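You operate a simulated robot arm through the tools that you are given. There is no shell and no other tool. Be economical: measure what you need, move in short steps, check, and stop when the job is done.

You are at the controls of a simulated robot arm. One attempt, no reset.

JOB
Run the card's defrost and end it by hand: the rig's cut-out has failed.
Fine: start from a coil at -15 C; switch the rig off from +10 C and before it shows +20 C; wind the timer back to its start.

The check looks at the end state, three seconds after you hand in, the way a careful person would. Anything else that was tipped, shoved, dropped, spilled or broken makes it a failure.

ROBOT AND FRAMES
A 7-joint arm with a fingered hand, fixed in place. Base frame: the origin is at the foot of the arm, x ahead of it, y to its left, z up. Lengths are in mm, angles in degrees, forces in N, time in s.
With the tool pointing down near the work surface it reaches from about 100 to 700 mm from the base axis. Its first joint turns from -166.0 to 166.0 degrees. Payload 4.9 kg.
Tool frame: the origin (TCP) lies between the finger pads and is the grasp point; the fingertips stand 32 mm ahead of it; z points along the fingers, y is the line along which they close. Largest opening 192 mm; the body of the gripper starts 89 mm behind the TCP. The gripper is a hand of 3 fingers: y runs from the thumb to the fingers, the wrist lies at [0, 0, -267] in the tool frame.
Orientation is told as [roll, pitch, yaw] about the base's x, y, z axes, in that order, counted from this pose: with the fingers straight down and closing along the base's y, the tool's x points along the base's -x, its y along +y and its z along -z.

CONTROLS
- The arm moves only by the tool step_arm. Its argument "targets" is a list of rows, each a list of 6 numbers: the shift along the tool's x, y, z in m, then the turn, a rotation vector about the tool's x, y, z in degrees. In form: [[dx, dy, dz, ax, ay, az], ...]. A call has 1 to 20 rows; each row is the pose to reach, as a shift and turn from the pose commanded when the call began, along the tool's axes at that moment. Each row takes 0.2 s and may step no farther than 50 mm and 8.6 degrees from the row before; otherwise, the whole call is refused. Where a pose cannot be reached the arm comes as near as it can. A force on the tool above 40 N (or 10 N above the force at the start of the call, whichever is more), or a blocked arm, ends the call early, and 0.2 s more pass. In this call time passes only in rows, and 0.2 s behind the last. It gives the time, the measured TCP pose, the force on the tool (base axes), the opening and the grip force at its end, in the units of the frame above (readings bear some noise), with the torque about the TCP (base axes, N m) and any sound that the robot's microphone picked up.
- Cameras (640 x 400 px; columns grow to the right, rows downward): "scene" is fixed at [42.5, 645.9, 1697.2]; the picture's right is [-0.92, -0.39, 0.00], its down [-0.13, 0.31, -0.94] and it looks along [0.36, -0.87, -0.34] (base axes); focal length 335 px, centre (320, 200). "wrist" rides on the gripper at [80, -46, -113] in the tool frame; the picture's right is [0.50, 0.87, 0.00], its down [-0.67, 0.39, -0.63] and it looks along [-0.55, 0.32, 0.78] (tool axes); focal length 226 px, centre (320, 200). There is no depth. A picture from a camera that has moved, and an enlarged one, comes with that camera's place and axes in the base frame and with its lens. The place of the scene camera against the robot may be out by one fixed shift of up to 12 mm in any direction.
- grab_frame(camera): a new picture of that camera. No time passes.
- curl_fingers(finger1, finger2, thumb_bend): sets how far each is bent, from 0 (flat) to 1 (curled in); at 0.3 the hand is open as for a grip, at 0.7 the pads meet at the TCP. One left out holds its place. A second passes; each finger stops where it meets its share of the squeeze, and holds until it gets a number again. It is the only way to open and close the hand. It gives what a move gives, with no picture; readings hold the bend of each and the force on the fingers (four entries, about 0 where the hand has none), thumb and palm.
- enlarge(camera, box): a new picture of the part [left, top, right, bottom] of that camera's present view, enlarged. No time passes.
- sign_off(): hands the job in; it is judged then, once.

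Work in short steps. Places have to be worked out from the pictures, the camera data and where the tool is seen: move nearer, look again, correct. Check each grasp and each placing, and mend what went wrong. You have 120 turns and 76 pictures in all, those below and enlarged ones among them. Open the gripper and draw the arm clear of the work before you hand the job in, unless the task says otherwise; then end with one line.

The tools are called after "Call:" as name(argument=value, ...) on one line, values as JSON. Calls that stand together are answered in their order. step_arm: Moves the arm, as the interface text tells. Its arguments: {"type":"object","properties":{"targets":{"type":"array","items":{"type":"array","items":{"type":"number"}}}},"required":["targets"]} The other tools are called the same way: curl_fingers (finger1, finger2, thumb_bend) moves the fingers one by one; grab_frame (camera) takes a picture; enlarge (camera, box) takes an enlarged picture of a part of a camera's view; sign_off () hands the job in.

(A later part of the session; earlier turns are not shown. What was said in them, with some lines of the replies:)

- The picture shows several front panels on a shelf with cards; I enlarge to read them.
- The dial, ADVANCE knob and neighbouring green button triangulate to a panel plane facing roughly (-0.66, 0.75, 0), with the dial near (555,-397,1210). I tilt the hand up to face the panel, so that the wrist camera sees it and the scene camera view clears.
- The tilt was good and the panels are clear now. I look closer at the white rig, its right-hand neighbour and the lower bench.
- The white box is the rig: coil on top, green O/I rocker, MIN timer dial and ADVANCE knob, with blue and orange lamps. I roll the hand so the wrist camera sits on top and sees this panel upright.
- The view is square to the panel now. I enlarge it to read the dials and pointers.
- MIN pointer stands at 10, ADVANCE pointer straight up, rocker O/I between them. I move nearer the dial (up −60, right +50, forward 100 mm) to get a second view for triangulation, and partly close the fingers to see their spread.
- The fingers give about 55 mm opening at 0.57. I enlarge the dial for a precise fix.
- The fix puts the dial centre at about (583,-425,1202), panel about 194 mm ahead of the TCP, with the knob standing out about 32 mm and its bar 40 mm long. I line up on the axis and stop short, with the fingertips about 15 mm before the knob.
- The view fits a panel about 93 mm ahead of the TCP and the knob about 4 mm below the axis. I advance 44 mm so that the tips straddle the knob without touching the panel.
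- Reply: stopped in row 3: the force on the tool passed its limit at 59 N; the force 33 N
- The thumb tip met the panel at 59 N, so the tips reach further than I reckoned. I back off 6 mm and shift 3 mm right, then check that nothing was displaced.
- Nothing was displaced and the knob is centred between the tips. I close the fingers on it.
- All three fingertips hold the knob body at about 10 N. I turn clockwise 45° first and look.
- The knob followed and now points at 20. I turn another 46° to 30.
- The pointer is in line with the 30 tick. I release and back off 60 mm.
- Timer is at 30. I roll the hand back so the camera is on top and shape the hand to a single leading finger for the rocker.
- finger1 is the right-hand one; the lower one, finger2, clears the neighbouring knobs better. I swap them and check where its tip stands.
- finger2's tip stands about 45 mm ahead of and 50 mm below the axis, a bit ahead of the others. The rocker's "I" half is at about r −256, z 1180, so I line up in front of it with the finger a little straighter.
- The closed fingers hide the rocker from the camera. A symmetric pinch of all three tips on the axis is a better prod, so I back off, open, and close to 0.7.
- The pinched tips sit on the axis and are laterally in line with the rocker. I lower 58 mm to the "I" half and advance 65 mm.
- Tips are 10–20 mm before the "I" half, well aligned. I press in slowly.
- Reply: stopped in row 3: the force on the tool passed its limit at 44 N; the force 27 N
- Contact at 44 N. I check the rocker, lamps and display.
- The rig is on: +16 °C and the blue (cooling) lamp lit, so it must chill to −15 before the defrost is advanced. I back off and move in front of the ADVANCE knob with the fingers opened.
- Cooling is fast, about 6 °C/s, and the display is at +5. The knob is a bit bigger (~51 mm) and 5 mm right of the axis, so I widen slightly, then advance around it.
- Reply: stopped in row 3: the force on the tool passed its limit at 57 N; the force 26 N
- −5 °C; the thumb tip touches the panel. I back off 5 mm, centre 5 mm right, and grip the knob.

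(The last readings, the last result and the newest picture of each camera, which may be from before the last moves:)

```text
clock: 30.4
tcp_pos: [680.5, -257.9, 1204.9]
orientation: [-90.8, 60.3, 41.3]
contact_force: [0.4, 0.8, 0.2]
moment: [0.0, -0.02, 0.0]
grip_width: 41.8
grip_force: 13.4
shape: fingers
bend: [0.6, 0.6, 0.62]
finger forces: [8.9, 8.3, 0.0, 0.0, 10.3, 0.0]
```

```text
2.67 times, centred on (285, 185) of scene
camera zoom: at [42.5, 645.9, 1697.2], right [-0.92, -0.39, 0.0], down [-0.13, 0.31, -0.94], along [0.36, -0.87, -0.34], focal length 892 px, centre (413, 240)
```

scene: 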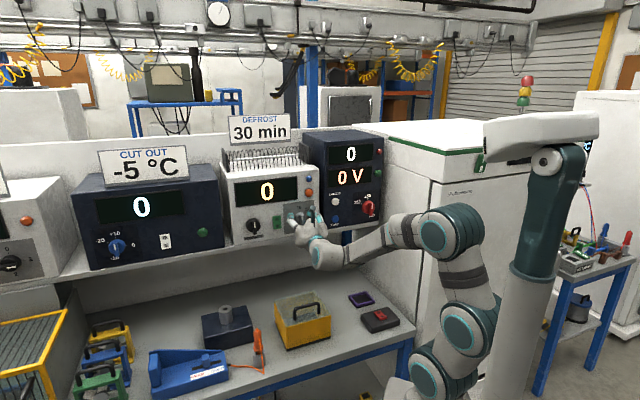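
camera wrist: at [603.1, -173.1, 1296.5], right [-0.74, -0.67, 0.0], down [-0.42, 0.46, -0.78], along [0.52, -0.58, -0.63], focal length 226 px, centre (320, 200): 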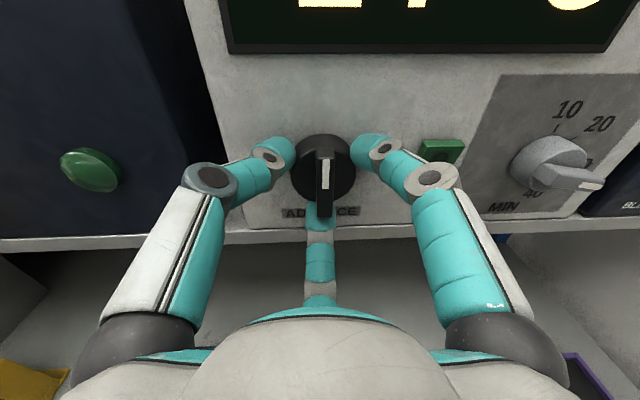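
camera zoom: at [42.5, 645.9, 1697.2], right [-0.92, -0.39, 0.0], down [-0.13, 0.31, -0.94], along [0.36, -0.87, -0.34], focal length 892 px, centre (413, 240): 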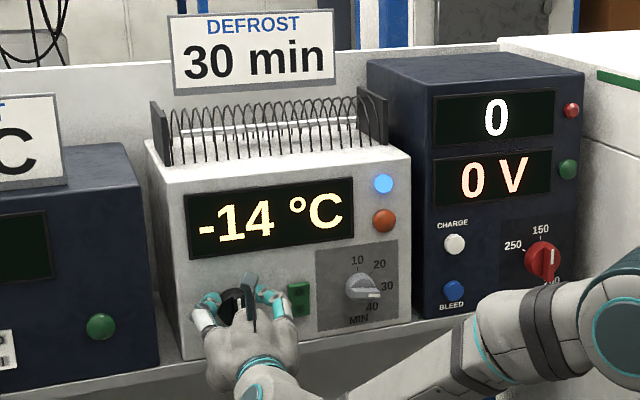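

−14 °C with the knob held firmly: just right. I turn ADVANCE clockwise 40° and look.

Call:
step_arm(targets=[[0, 0, 0, 0, 0, 8.5], [0, 0, 0, 0, 0, 17], [0, 0, 0, 0, 0, 25.5], [0, 0, 0, 0, 0, 34], [0, 0, 0, 0, 0, 42]])

Call:
enlarge(camera="scene", box=[205, 110, 365, 260])

Call:
grab_frame(camera="wrist")

```text
clock: 31.6
tcp_pos: [680.1, -256.9, 1206.1]
orientation: [-90.4, 18.0, 41.8]
contact_force: [0.1, 0.9, 3.2]
moment: [0.01, 0.04, 0.07]
grip_width: 41.7
grip_force: 14.8
shape: fingers
bend: [0.6, 0.61, 0.62]
finger forces: [9.1, 8.8, 0.0, 0.0, 11.9, 0.1]
```

```text
2.67 times, centred on (285, 185) of scene
camera zoom: at [42.5, 645.9, 1697.2], right [-0.92, -0.39, 0.0], down [-0.13, 0.31, -0.94], along [0.36, -0.87, -0.34], focal length 892 px, centre (413, 240)
```

zoom: 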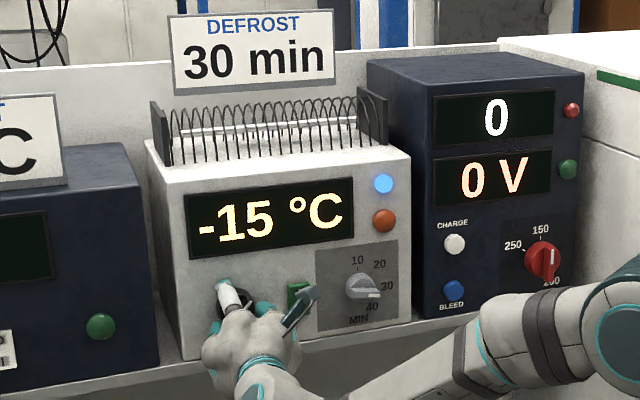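

```text
35 pictures are left
camera wrist: at [556.9, -214.9, 1273.4], right [-0.55, -0.5, -0.67], down [-0.03, 0.81, -0.58], along [0.84, -0.3, -0.46], focal length 226 px, centre (320, 200)
```

wrist: 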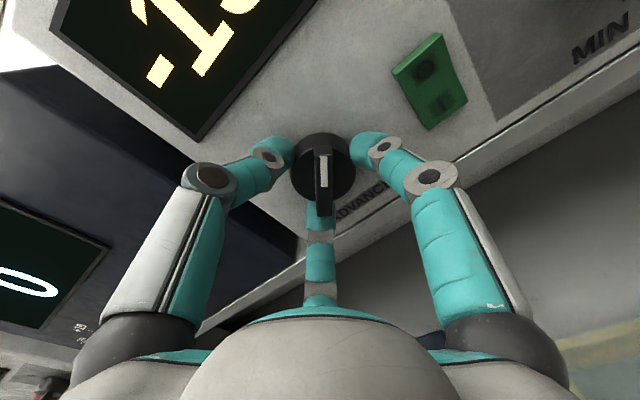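

The coil holds at −15 °C with cooling still on, so the timer has not tripped yet. I turn on in small steps, checking each.

Call:
step_arm(targets=[[0, 0, 0, 0, 0, 8.5], [0, 0, 0, 0, 0, 17]])

Call:
enlarge(camera="scene", box=[205, 110, 365, 260])

```text
clock: 32.2
tcp_pos: [679.4, -257.3, 1205.2]
orientation: [-90.4, 0.9, 41.9]
contact_force: [-1.9, -1.0, 4.7]
moment: [0.0, 0.04, -0.03]
grip_width: 42.0
grip_force: 15.1
shape: fingers
bend: [0.6, 0.61, 0.62]
finger forces: [9.2, 8.3, 0.0, 0.1, 12.3, 0.0]
```

```text
2.67 times, centred on (285, 185) of scene
camera zoom: at [42.5, 645.9, 1697.2], right [-0.92, -0.39, 0.0], down [-0.13, 0.31, -0.94], along [0.36, -0.87, -0.34], focal length 892 px, centre (413, 240)
```

zoom: 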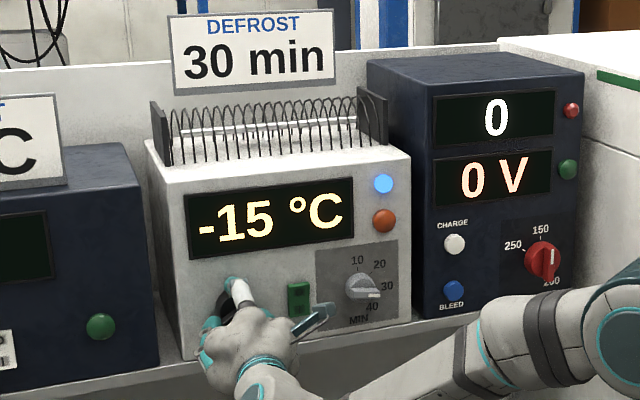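

Still cooling at −15. I continue another 25°.

Call:
step_arm(targets=[[0, 0, 0, 0, 0, 8.5], [0, 0, 0, 0, 0, 17], [0, 0, 0, 0, 0, 25]])

Call:
enlarge(camera="scene", box=[205, 110, 365, 260])

```text
clock: 33.0
tcp_pos: [679.7, -256.5, 1205.5]
orientation: [-90.5, -24.0, 42.1]
contact_force: [-5.9, -4.2, 5.3]
moment: [0.03, 0.05, -0.13]
grip_width: 41.9
grip_force: 15.6
shape: fingers
bend: [0.6, 0.61, 0.61]
finger forces: [9.8, 7.6, 0.0, 0.0, 13.6, 0.0]
```

```text
2.67 times, centred on (285, 185) of scene
camera zoom: at [42.5, 645.9, 1697.2], right [-0.92, -0.39, 0.0], down [-0.13, 0.31, -0.94], along [0.36, -0.87, -0.34], focal length 892 px, centre (413, 240)
```

zoom: 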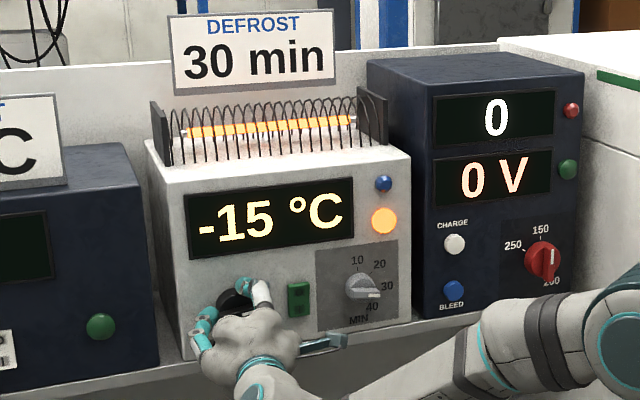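

The heater is on (orange lamp, coil element glowing) and the start was at −15. I release, back off and move over in front of the rocker's "O" half.

Call:
curl_fingers(finger1=0.54, finger2=0.54, thumb_bend=0.54)

Call:
step_arm(targets=[[0, 0, -0.04, 0, 0, 0], [0.0393, -0.0224, -0.045, 0, 0, 0], [0.0786, -0.0448, -0.045, 0, 0, 0]])

Call:
enlarge(camera="scene", box=[205, 110, 365, 260])

```text
clock: 34.0
tcp_pos: [680.7, -256.6, 1204.6]
orientation: [-90.4, -23.8, 42.3]
contact_force: [0.4, 0.5, 0.4]
moment: [-0.01, -0.01, -0.02]
grip_width: 66.8
grip_force: 0.1
shape: fingers
bend: [0.54, 0.54, 0.54]
finger forces: [0.0, 0.0, 0.0, 0.0, 0.1, 0.0]
```

```text
clock: 34.8
tcp_pos: [581.2, -284.0, 1213.8]
orientation: [-90.4, -23.8, 42.2]
contact_force: [-1.1, -0.4, 0.0]
moment: [-0.03, 0.03, 0.03]
grip_width: 66.5
grip_force: 0.1
shape: fingers
bend: [0.54, 0.54, 0.54]
finger forces: [0.0, 0.1, 0.0, 0.0, 0.1, 0.0]
```

```text
2.67 times, centred on (285, 185) of scene
camera zoom: at [42.5, 645.9, 1697.2], right [-0.92, -0.39, 0.0], down [-0.13, 0.31, -0.94], along [0.36, -0.87, -0.34], focal length 892 px, centre (413, 240)
```

zoom: 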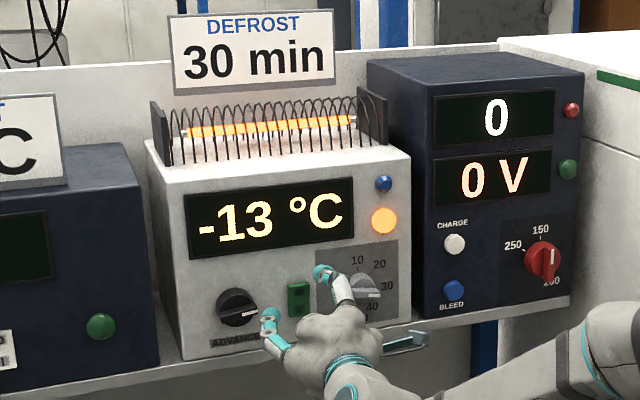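

Heating runs at only about 1.2 °C/s, so there is time. I pinch the fingers and roll the camera back on top to align on "O".

Call:
curl_fingers(finger1=0.7, finger2=0.7, thumb_bend=0.7)

Call:
step_arm(targets=[[0, 0, 0, 0, 0, -8.4], [0, 0, 0, 0, 0, -16.8], [0, 0, 0, 0, 0, -25.2], [0, 0, 0, 0, 0, -33.6], [0, 0, 0, 0, 0, -42], [0, 0, 0, 0, 0, -50.4], [0, 0, 0, 0, 0, -58.8], [0, 0, 0, 0, 0, -67.2], [0, 0, 0, 0, 0, -75.6], [0, 0, 0, 0, 0, -84]])

Call:
grab_frame(camera="wrist")

Call:
enlarge(camera="scene", box=[205, 110, 365, 260])

```text
clock: 35.8
tcp_pos: [583.1, -285.4, 1213.6]
orientation: [-90.5, -23.8, 42.2]
contact_force: [0.1, -0.1, -0.1]
moment: [-0.03, -0.02, 0.01]
grip_width: 3.6
grip_force: 0.0
shape: fingers
bend: [0.69, 0.69, 0.7]
finger forces: [0.0, 0.0, 0.0, 0.2, 0.0, 0.0]
```

```text
clock: 38.0
tcp_pos: [582.4, -283.6, 1213.2]
orientation: [-90.7, 60.3, 41.3]
contact_force: [-0.3, 0.2, 0.7]
moment: [0.0, 0.01, -0.01]
grip_width: 3.7
grip_force: 0.0
shape: fingers
bend: [0.69, 0.69, 0.7]
finger forces: [0.0, 0.1, 0.0, 0.0, 0.0, 0.0]
```

```text
31 pictures are left
camera wrist: at [505.6, -199.7, 1304.7], right [-0.74, -0.67, 0.01], down [-0.42, 0.46, -0.78], along [0.52, -0.58, -0.63], focal length 226 px, centre (320, 200)
```

wrist: 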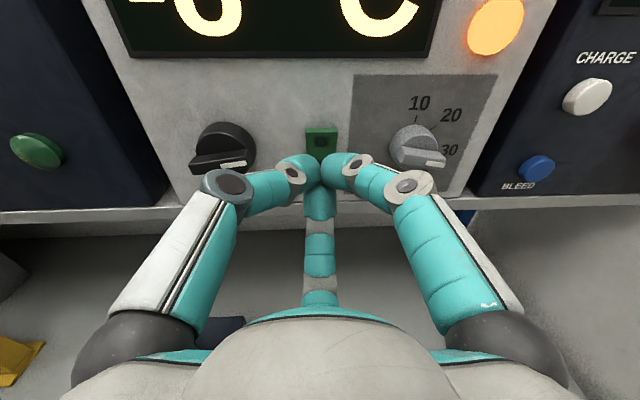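

```text
2.67 times, centred on (285, 185) of scene
camera zoom: at [42.5, 645.9, 1697.2], right [-0.92, -0.39, 0.0], down [-0.13, 0.31, -0.94], along [0.36, -0.87, -0.34], focal length 892 px, centre (413, 240)
```

zoom: 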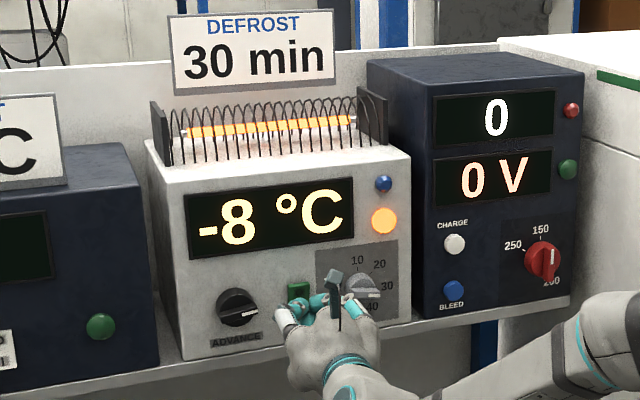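

−8 °C. The tips are lined up with "O"; I creep up to about 15 mm from it and wait.

Call:
step_arm(targets=[[0, 0, 0.012, 0, 0, 0], [0, 0, 0.024, 0, 0, 0], [0, 0, 0.036, 0, 0, 0], [0, 0, 0.036, 0, 0, 0], [0, 0, 0.036, 0, 0, 0], [0, 0, 0.036, 0, 0, 0], [0, 0, 0.036, 0, 0, 0], [0, 0, 0.036, 0, 0, 0], [0, 0, 0.036, 0, 0, 0], [0, 0, 0.036, 0, 0, 0], [0, 0, 0.036, 0, 0, 0], [0, 0, 0.036, 0, 0, 0], [0, 0, 0.036, 0, 0, 0], [0, 0, 0.036, 0, 0, 0], [0, 0, 0.036, 0, 0, 0]])

Call:
grab_frame(camera="wrist")

Call:
enlarge(camera="scene", box=[205, 110, 365, 260])

```text
clock: 41.2
tcp_pos: [605.4, -311.9, 1213.1]
orientation: [-90.8, 60.1, 41.3]
contact_force: [-0.1, -0.3, 0.4]
moment: [0.02, 0.0, 0.02]
grip_width: 3.3
grip_force: 0.0
shape: fingers
bend: [0.69, 0.69, 0.7]
finger forces: [0.0, 0.0, 0.0, 0.0, 0.0, 0.0]
```

```text
29 pictures are left
camera wrist: at [529.0, -227.1, 1305.4], right [-0.74, -0.67, 0.0], down [-0.42, 0.46, -0.78], along [0.52, -0.58, -0.63], focal length 226 px, centre (320, 200)
```

wrist: 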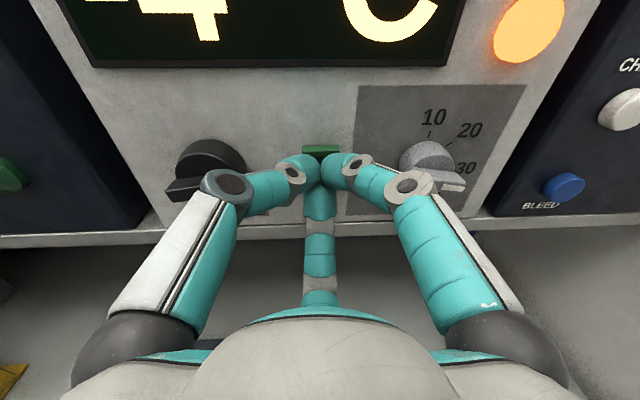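

```text
2.67 times, centred on (285, 185) of scene
camera zoom: at [42.5, 645.9, 1697.2], right [-0.92, -0.39, 0.0], down [-0.13, 0.31, -0.94], along [0.36, -0.87, -0.34], focal length 892 px, centre (413, 240)
```

zoom: 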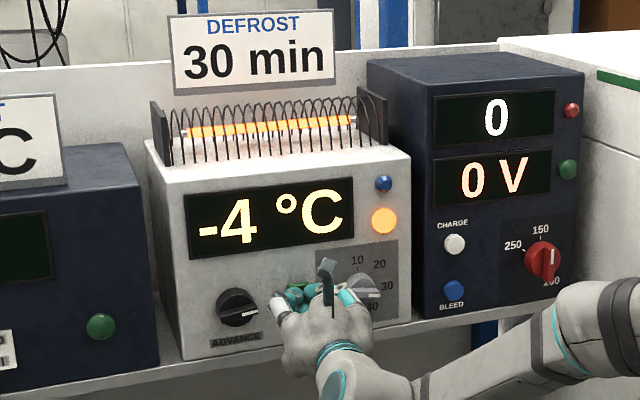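

−4 °C. I hold still for about 3 s and look again.

Call:
step_arm(targets=[[0, 0, 0, 0, 0, 0], [0, 0, 0, 0, 0, 0], [0, 0, 0, 0, 0, 0], [0, 0, 0, 0, 0, 0], [0, 0, 0, 0, 0, 0], [0, 0, 0, 0, 0, 0], [0, 0, 0, 0, 0, 0], [0, 0, 0, 0, 0, 0], [0, 0, 0, 0, 0, 0], [0, 0, 0, 0, 0, 0], [0, 0, 0, 0, 0, 0], [0, 0, 0, 0, 0, 0], [0, 0, 0, 0, 0, 0], [0, 0, 0, 0, 0, 0], [0, 0, 0, 0, 0, 0]])

Call:
enlarge(camera="scene", box=[205, 110, 365, 260])

```text
clock: 44.4
tcp_pos: [606.5, -311.5, 1213.3]
orientation: [-90.8, 60.2, 41.3]
contact_force: [0.2, 0.5, -0.1]
moment: [-0.01, -0.03, 0.0]
grip_width: 3.6
grip_force: 0.0
shape: fingers
bend: [0.69, 0.69, 0.7]
finger forces: [0.1, 0.0, 0.0, 0.0, 0.0, 0.1]
```

```text
2.67 times, centred on (285, 185) of scene
camera zoom: at [42.5, 645.9, 1697.2], right [-0.92, -0.39, 0.0], down [-0.13, 0.31, -0.94], along [0.36, -0.87, -0.34], focal length 892 px, centre (413, 240)
```

zoom: 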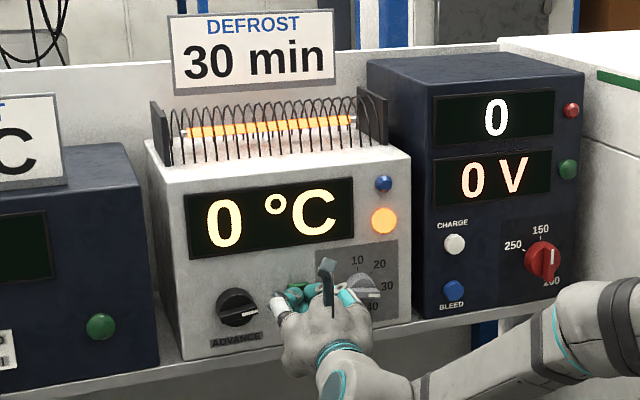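

0 °C now; there may be a melting plateau and then a faster rise, so I wait only about 2 s at a time.

Call:
step_arm(targets=[[0, 0, 0, 0, 0, 0], [0, 0, 0, 0, 0, 0], [0, 0, 0, 0, 0, 0], [0, 0, 0, 0, 0, 0], [0, 0, 0, 0, 0, 0], [0, 0, 0, 0, 0, 0], [0, 0, 0, 0, 0, 0], [0, 0, 0, 0, 0, 0], [0, 0, 0, 0, 0, 0], [0, 0, 0, 0, 0, 0]])

Call:
enlarge(camera="scene", box=[205, 110, 365, 260])

```text
clock: 46.6
tcp_pos: [606.4, -310.9, 1213.7]
orientation: [-90.8, 60.2, 41.2]
contact_force: [-0.1, -0.5, 0.1]
moment: [-0.01, 0.03, -0.01]
grip_width: 3.4
grip_force: 0.2
shape: fingers
bend: [0.69, 0.69, 0.7]
finger forces: [0.1, 0.0, 0.1, 0.0, 0.1, 0.0]
```

```text
2.67 times, centred on (285, 185) of scene
camera zoom: at [42.5, 645.9, 1697.2], right [-0.92, -0.39, 0.0], down [-0.13, 0.31, -0.94], along [0.36, -0.87, -0.34], focal length 892 px, centre (413, 240)
```

zoom: 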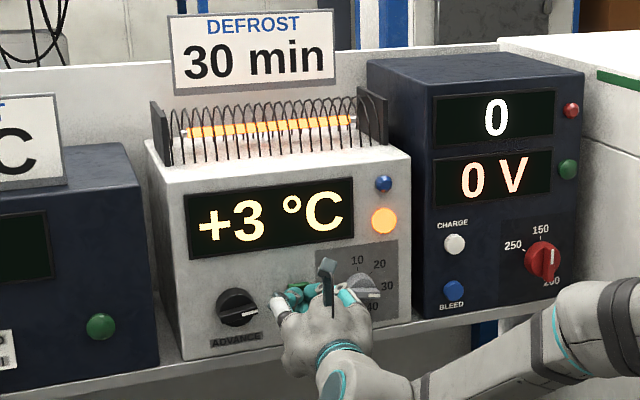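

+3 °C at a steady 1.3 °C/s. I wait about 4 s and move closer by 6 mm meanwhile.

Call:
step_arm(targets=[[0, 0, 0.002, 0, 0, 0], [0, 0, 0.004, 0, 0, 0], [0, 0, 0.006, 0, 0, 0], [0, 0, 0.006, 0, 0, 0], [0, 0, 0.006, 0, 0, 0], [0, 0, 0.006, 0, 0, 0], [0, 0, 0.006, 0, 0, 0], [0, 0, 0.006, 0, 0, 0], [0, 0, 0.006, 0, 0, 0], [0, 0, 0.006, 0, 0, 0], [0, 0, 0.006, 0, 0, 0], [0, 0, 0.006, 0, 0, 0], [0, 0, 0.006, 0, 0, 0], [0, 0, 0.006, 0, 0, 0], [0, 0, 0.006, 0, 0, 0], [0, 0, 0.006, 0, 0, 0], [0, 0, 0.006, 0, 0, 0], [0, 0, 0.006, 0, 0, 0], [0, 0, 0.006, 0, 0, 0]])

Call:
enlarge(camera="scene", box=[205, 110, 365, 260])

```text
clock: 50.6
tcp_pos: [610.6, -314.8, 1215.9]
orientation: [-90.7, 60.2, 41.1]
contact_force: [0.8, 0.7, -0.2]
moment: [0.0, 0.02, -0.02]
grip_width: 3.4
grip_force: 0.0
shape: fingers
bend: [0.69, 0.69, 0.7]
finger forces: [0.1, 0.0, 0.0, 0.0, 0.1, 0.0]
```

```text
2.67 times, centred on (285, 185) of scene
camera zoom: at [42.5, 645.9, 1697.2], right [-0.92, -0.39, 0.0], down [-0.13, 0.31, -0.94], along [0.36, -0.87, -0.34], focal length 892 px, centre (413, 240)
```

zoom: 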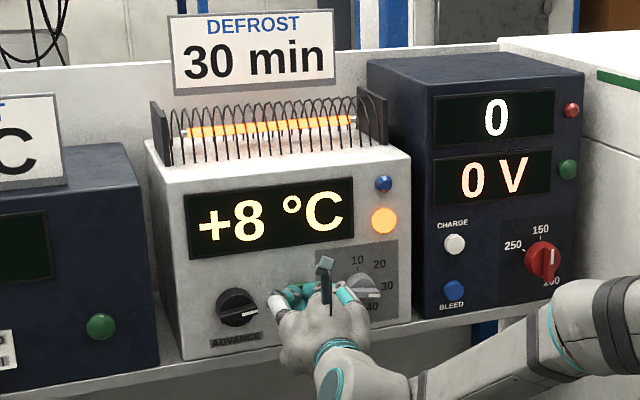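

+8 °C. I wait 2.6 s more so the press lands safely past +10.

Call:
step_arm(targets=[[0, 0, 0, 0, 0, 0], [0, 0, 0, 0, 0, 0], [0, 0, 0, 0, 0, 0], [0, 0, 0, 0, 0, 0], [0, 0, 0, 0, 0, 0], [0, 0, 0, 0, 0, 0], [0, 0, 0, 0, 0, 0], [0, 0, 0, 0, 0, 0], [0, 0, 0, 0, 0, 0], [0, 0, 0, 0, 0, 0], [0, 0, 0, 0, 0, 0], [0, 0, 0, 0, 0, 0]])

Call:
enlarge(camera="scene", box=[205, 110, 365, 260])

```text
clock: 53.2
tcp_pos: [611.7, -314.8, 1213.6]
orientation: [-90.8, 60.2, 41.4]
contact_force: [0.1, 0.7, 0.8]
moment: [-0.02, 0.01, -0.01]
grip_width: 3.4
grip_force: 0.0
shape: fingers
bend: [0.69, 0.69, 0.7]
finger forces: [0.1, 0.1, 0.0, 0.0, 0.1, 0.1]
```

```text
2.67 times, centred on (285, 185) of scene
camera zoom: at [42.5, 645.9, 1697.2], right [-0.92, -0.39, 0.0], down [-0.13, 0.31, -0.94], along [0.36, -0.87, -0.34], focal length 892 px, centre (413, 240)
```

zoom: 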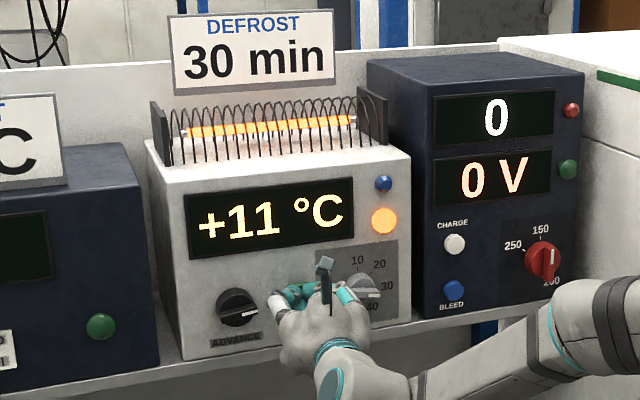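

+11 °C: I press "O" now.

Call:
step_arm(targets=[[0, 0, 0.005, 0, 0, 0], [0, 0, 0.009, 0, 0, 0], [0, 0, 0.013, 0, 0, 0], [0, 0, 0.016, 0, 0, 0], [0, 0, 0.019, 0, 0, 0]])

Call:
enlarge(camera="scene", box=[205, 110, 365, 260])

```text
clock: 54.3
tcp_pos: [622.3, -325.1, 1213.5]
orientation: [-90.8, 60.3, 41.5]
contact_force: [-22.0, 16.5, 1.8]
moment: [-0.05, -0.03, -0.09]
grip_width: 2.9
grip_force: 19.6
shape: fingers
bend: [0.69, 0.71, 0.7]
finger forces: [10.8, 14.8, 0.1, 0.0, 13.1, 0.0]
stopped in row 5: the force on the tool passed its limit at 48 N (the readings are from after the stop); the commanded pose is now the measured one
```

```text
2.67 times, centred on (285, 185) of scene
camera zoom: at [42.5, 645.9, 1697.2], right [-0.92, -0.39, 0.0], down [-0.13, 0.31, -0.94], along [0.36, -0.87, -0.34], focal length 892 px, centre (413, 240)
```

zoom: 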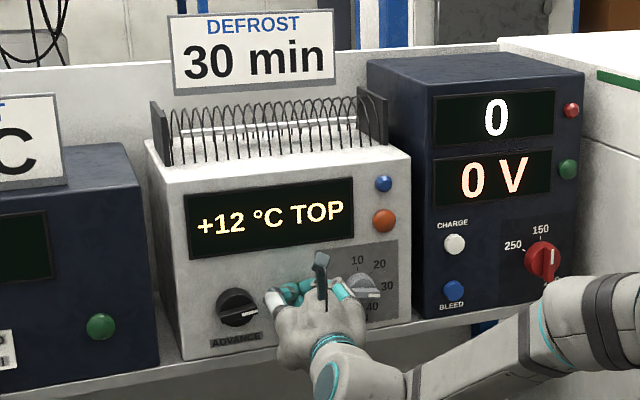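

The rig is off at +12 °C (held as TOP). ADVANCE still points right, so that is what must be wound back; MIN stays at the card's 30. I retreat, move to ADVANCE and roll the hand to the grip angle used before.

Call:
step_arm(targets=[[0, 0, -0.045, 0, 0, 0], [-0.018, -0.025, -0.055, 0, 0, 0], [-0.036, -0.05, -0.06, 0, 0, 0], [-0.0523, -0.0726, -0.06, 0, 0, 0], [-0.0523, -0.0726, -0.06, 0, 0, 8.4], [-0.0523, -0.0726, -0.06, 0, 0, 16.8], [-0.0523, -0.0726, -0.06, 0, 0, 25.2], [-0.0523, -0.0726, -0.06, 0, 0, 33.6], [-0.0523, -0.0726, -0.06, 0, 0, 42], [-0.0523, -0.0726, -0.06, 0, 0, 50.4], [-0.0523, -0.0726, -0.06, 0, 0, 58.8], [-0.0523, -0.0726, -0.06, 0, 0, 67.2], [-0.0523, -0.0726, -0.06, 0, 0, 75.6], [-0.0523, -0.0726, -0.06, 0, 0, 84]])

Call:
curl_fingers(finger1=0.52, finger2=0.52, thumb_bend=0.52)

Call:
grab_frame(camera="wrist")

Call:
enlarge(camera="scene", box=[205, 110, 365, 260])

```text
clock: 57.3
tcp_pos: [648.8, -219.9, 1203.9]
orientation: [-90.3, -23.9, 42.3]
contact_force: [0.7, 0.4, -0.1]
moment: [0.02, 0.02, -0.03]
grip_width: 3.8
grip_force: 0.0
shape: fingers
bend: [0.69, 0.7, 0.7]
finger forces: [0.0, 0.1, 0.0, 0.0, 0.0, 0.0]
```

```text
clock: 58.3
tcp_pos: [648.8, -219.6, 1203.3]
orientation: [-90.3, -23.7, 42.2]
contact_force: [0.0, -0.3, -0.1]
moment: [0.01, -0.02, 0.01]
grip_width: 75.1
grip_force: 0.0
shape: fingers
bend: [0.52, 0.52, 0.52]
finger forces: [0.1, 0.0, 0.0, 0.1, 0.0, 0.0]
```

```text
22 pictures are left
camera wrist: at [503.4, -198.9, 1213.0], right [-0.08, -0.08, -0.99], down [0.15, 0.99, -0.09], along [0.99, -0.15, -0.07], focal length 226 px, centre (320, 200)
```

wrist: 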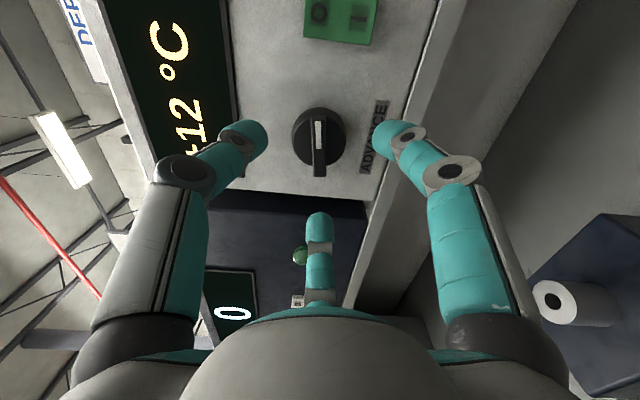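

```text
2.67 times, centred on (285, 185) of scene
camera zoom: at [42.5, 645.9, 1697.2], right [-0.92, -0.39, 0.0], down [-0.13, 0.31, -0.94], along [0.36, -0.87, -0.34], focal length 892 px, centre (413, 240)
```

zoom: 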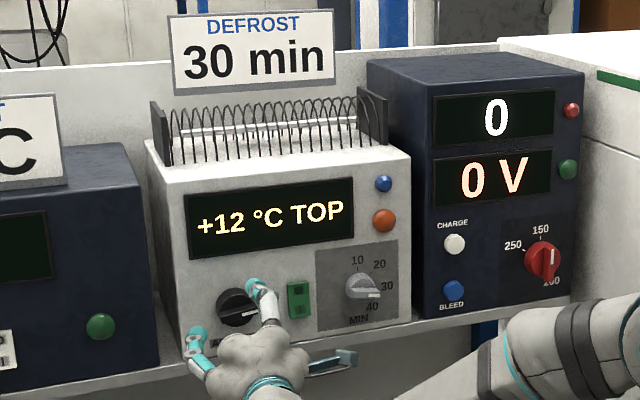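

The knob is centred. I advance 45 mm and grip.

Call:
step_arm(targets=[[0, 0, 0.02, 0, 0, 0], [0, 0, 0.035, 0, 0, 0], [0, 0, 0.045, 0, 0, 0]])

Call:
curl_fingers(finger1=0.67, finger2=0.67, thumb_bend=0.67)

Call:
grab_frame(camera="wrist")

```text
clock: 59.1
tcp_pos: [678.6, -255.3, 1203.2]
orientation: [-90.3, -23.7, 42.3]
contact_force: [-0.2, -0.9, 0.4]
moment: [0.01, 0.0, 0.0]
grip_width: 75.2
grip_force: 0.1
shape: fingers
bend: [0.52, 0.52, 0.52]
finger forces: [0.0, 0.1, 0.0, 0.0, 0.0, 0.1]
```

```text
clock: 60.1
tcp_pos: [677.7, -255.3, 1203.9]
orientation: [-90.4, -23.6, 42.2]
contact_force: [-3.4, -2.3, 5.0]
moment: [-0.13, -0.1, -0.12]
grip_width: 43.9
grip_force: 14.9
shape: fingers
bend: [0.6, 0.61, 0.61]
finger forces: [8.7, 6.8, 0.0, 0.1, 14.8, 0.0]
```

```text
20 pictures are left
camera wrist: at [533.3, -233.5, 1213.9], right [-0.08, -0.08, -0.99], down [0.15, 0.98, -0.09], along [0.99, -0.15, -0.06], focal length 226 px, centre (320, 200)
```

wrist: 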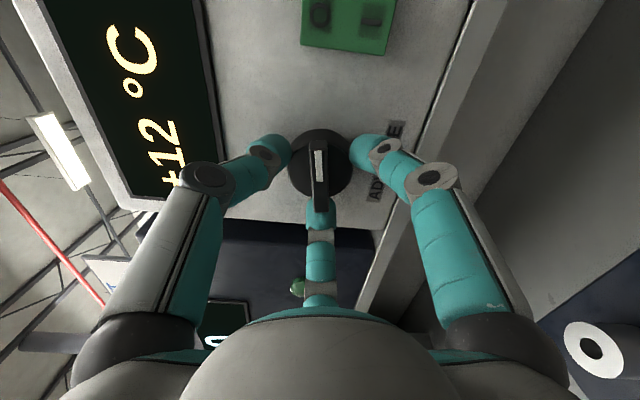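

Grip is good. I wind it back counter-clockwise by 84° to its start.

Call:
step_arm(targets=[[0, 0, 0, 0, 0, -8.4], [0, 0, 0, 0, 0, -16.8], [0, 0, 0, 0, 0, -25.2], [0, 0, 0, 0, 0, -33.6], [0, 0, 0, 0, 0, -42], [0, 0, 0, 0, 0, -50.4], [0, 0, 0, 0, 0, -58.8], [0, 0, 0, 0, 0, -67.2], [0, 0, 0, 0, 0, -75.6], [0, 0, 0, 0, 0, -84]])

Call:
enlarge(camera="wrist", box=[240, 100, 420, 240])

```text
clock: 62.3
tcp_pos: [677.5, -254.6, 1203.9]
orientation: [-90.7, 60.4, 41.5]
contact_force: [-0.7, -3.9, 2.8]
moment: [0.02, -0.26, 0.04]
grip_width: 44.7
grip_force: 14.8
shape: fingers
bend: [0.6, 0.61, 0.62]
finger forces: [9.2, 8.6, 0.0, 0.0, 11.3, 0.0]
```

```text
2.86 times, centred on (330, 170) of wrist
camera zoom: at [601.0, -170.9, 1295.7], right [-0.74, -0.67, 0.01], down [-0.43, 0.46, -0.78], along [0.52, -0.58, -0.63], focal length 646 px, centre (291, 286)
```

zoom: 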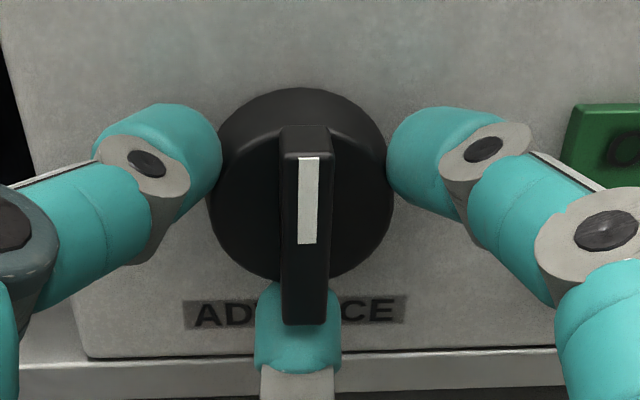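

The pointer stands upright again, with a slight counter-torque like an end stop. I release, back off and inspect.

Call:
curl_fingers(finger1=0.52, finger2=0.52, thumb_bend=0.52)

Call:
step_arm(targets=[[0, 0, -0.03, 0, 0, 0], [0, 0, -0.07, 0, 0, 0], [0, 0, -0.11, 0, 0, 0]])

Call:
grab_frame(camera="wrist")

Call:
enlarge(camera="wrist", box=[270, 60, 390, 180])

```text
clock: 63.3
tcp_pos: [679.3, -254.8, 1204.0]
orientation: [-90.7, 60.3, 41.6]
contact_force: [-0.7, -0.2, 0.2]
moment: [0.01, 0.02, -0.02]
grip_width: 74.9
grip_force: 0.0
shape: fingers
bend: [0.52, 0.52, 0.52]
finger forces: [0.0, 0.0, 0.1, 0.0, 0.1, 0.1]
```

```text
clock: 64.1
tcp_pos: [602.9, -173.7, 1204.9]
orientation: [-90.6, 60.4, 41.6]
contact_force: [-0.6, 1.1, 0.1]
moment: [0.02, 0.05, -0.02]
grip_width: 75.1
grip_force: 0.1
shape: fingers
bend: [0.52, 0.52, 0.52]
finger forces: [0.0, 0.1, 0.1, 0.1, 0.0, 0.0]
```

```text
18 pictures are left
camera wrist: at [526.5, -89.7, 1296.1], right [-0.74, -0.67, 0.01], down [-0.42, 0.46, -0.78], along [0.52, -0.58, -0.63], focal length 226 px, centre (320, 200)
```

wrist: 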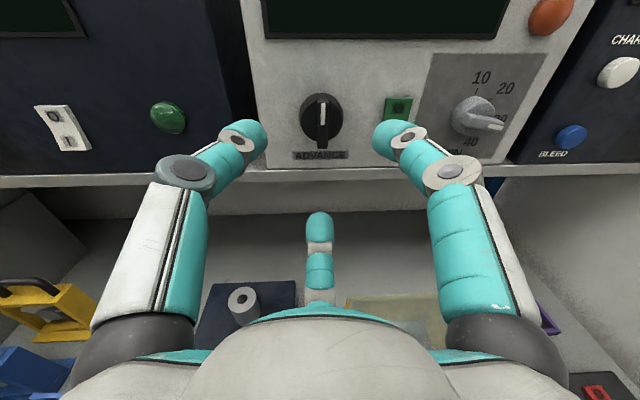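

```text
3.33 times, centred on (330, 120) of wrist
camera zoom: at [526.5, -89.7, 1296.1], right [-0.74, -0.67, 0.01], down [-0.42, 0.46, -0.78], along [0.52, -0.58, -0.63], focal length 754 px, centre (287, 467)
```

zoom: 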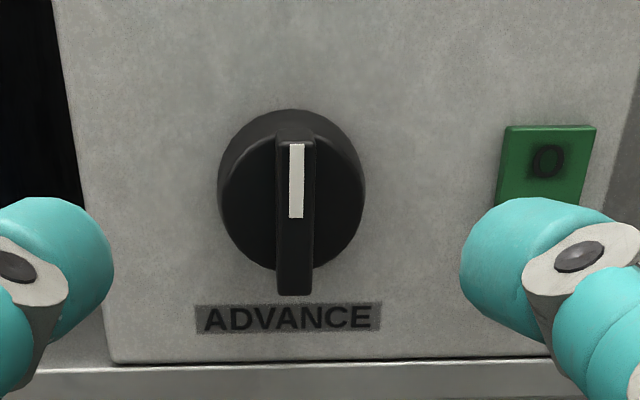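

ADVANCE is upright at its start and the rocker stands at O. I withdraw the arm well clear, open the hand and take a final look.

Call:
step_arm(targets=[[0.02, -0.0115, -0.04, 0, 0, 0], [0.04, -0.023, -0.08, 0, 0, 0], [0.06, -0.0345, -0.12, 0, 0, 0], [0.07, -0.04, -0.15, 0, 0, 0]])

Call:
curl_fingers(finger1=0.3, finger2=0.3, thumb_bend=0.3)

Call:
grab_frame(camera="scene")

Call:
enlarge(camera="wrist", box=[200, 0, 440, 150])

```text
clock: 65.1
tcp_pos: [502.5, -61.7, 1283.4]
orientation: [-90.4, 60.3, 41.7]
contact_force: [-1.1, 0.3, 0.4]
moment: [0.0, 0.02, 0.02]
grip_width: 75.2
grip_force: 0.0
shape: fingers
bend: [0.52, 0.52, 0.52]
finger forces: [0.1, 0.0, 0.0, 0.0, 0.1, 0.0]
```

```text
clock: 66.1
tcp_pos: [503.6, -62.0, 1284.9]
orientation: [-90.6, 60.3, 41.6]
contact_force: [0.2, 0.4, 0.4]
moment: [-0.01, 0.0, -0.02]
grip_width: 167.6
grip_force: 0.2
shape: fingers
bend: [0.3, 0.3, 0.3]
finger forces: [0.0, 0.0, 0.1, 0.1, 0.0, 0.0]
```

```text
16 pictures are left
```

scene: 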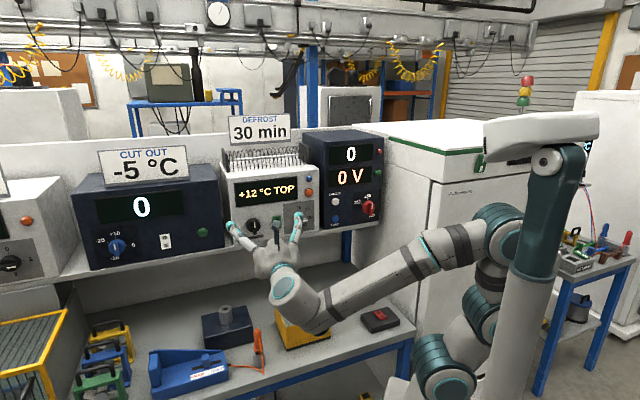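

```text
2.67 times, centred on (320, 75) of wrist
camera zoom: at [425.7, 21.7, 1375.3], right [-0.74, -0.67, 0.01], down [-0.42, 0.46, -0.78], along [0.52, -0.58, -0.63], focal length 603 px, centre (320, 533)
```

zoom: 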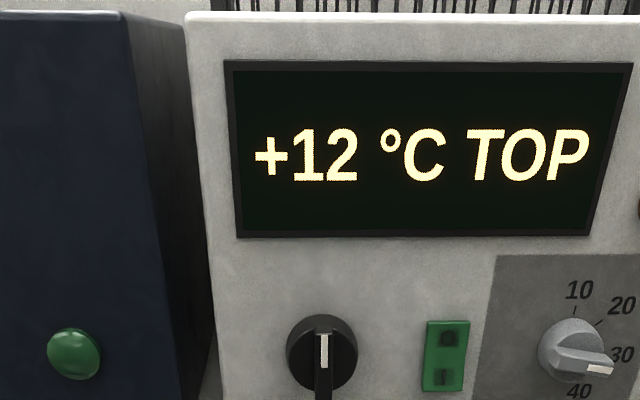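

Everything reads well; I check the MIN pointer against its 30 mark once more, since the scale spacing looks a bit over 45°.

Call:
enlarge(camera="wrist", box=[390, 90, 470, 160])

```text
5.71 times, centred on (430, 125) of wrist
camera zoom: at [425.7, 21.7, 1375.3], right [-0.74, -0.67, 0.01], down [-0.42, 0.46, -0.78], along [0.52, -0.58, -0.63], focal length 1292 px, centre (-309, 629)
```

zoom: 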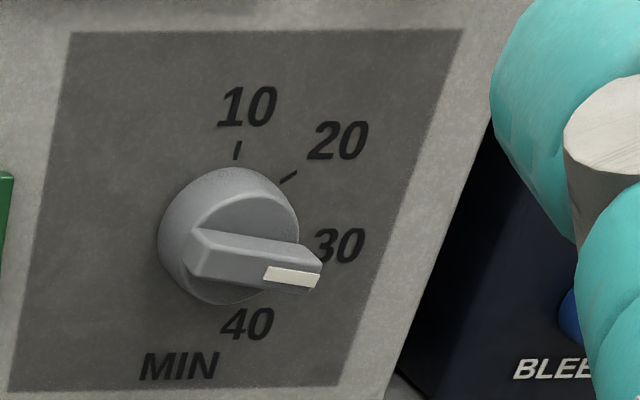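

The MIN pointer agrees with the 30 mark, the rig is off with +12 °C TOP held, ADVANCE is back at its start, and nothing else has moved. I hand in.

Call:
sign_off()

```text
The job is handed in.
```

I ran the defrost from a coil at -15 °C and switched the rig off by hand at +12 °C. I then wound the ADVANCE timer back to its start and left MIN on the card's 30, taking ADVANCE to be the timer you meant.
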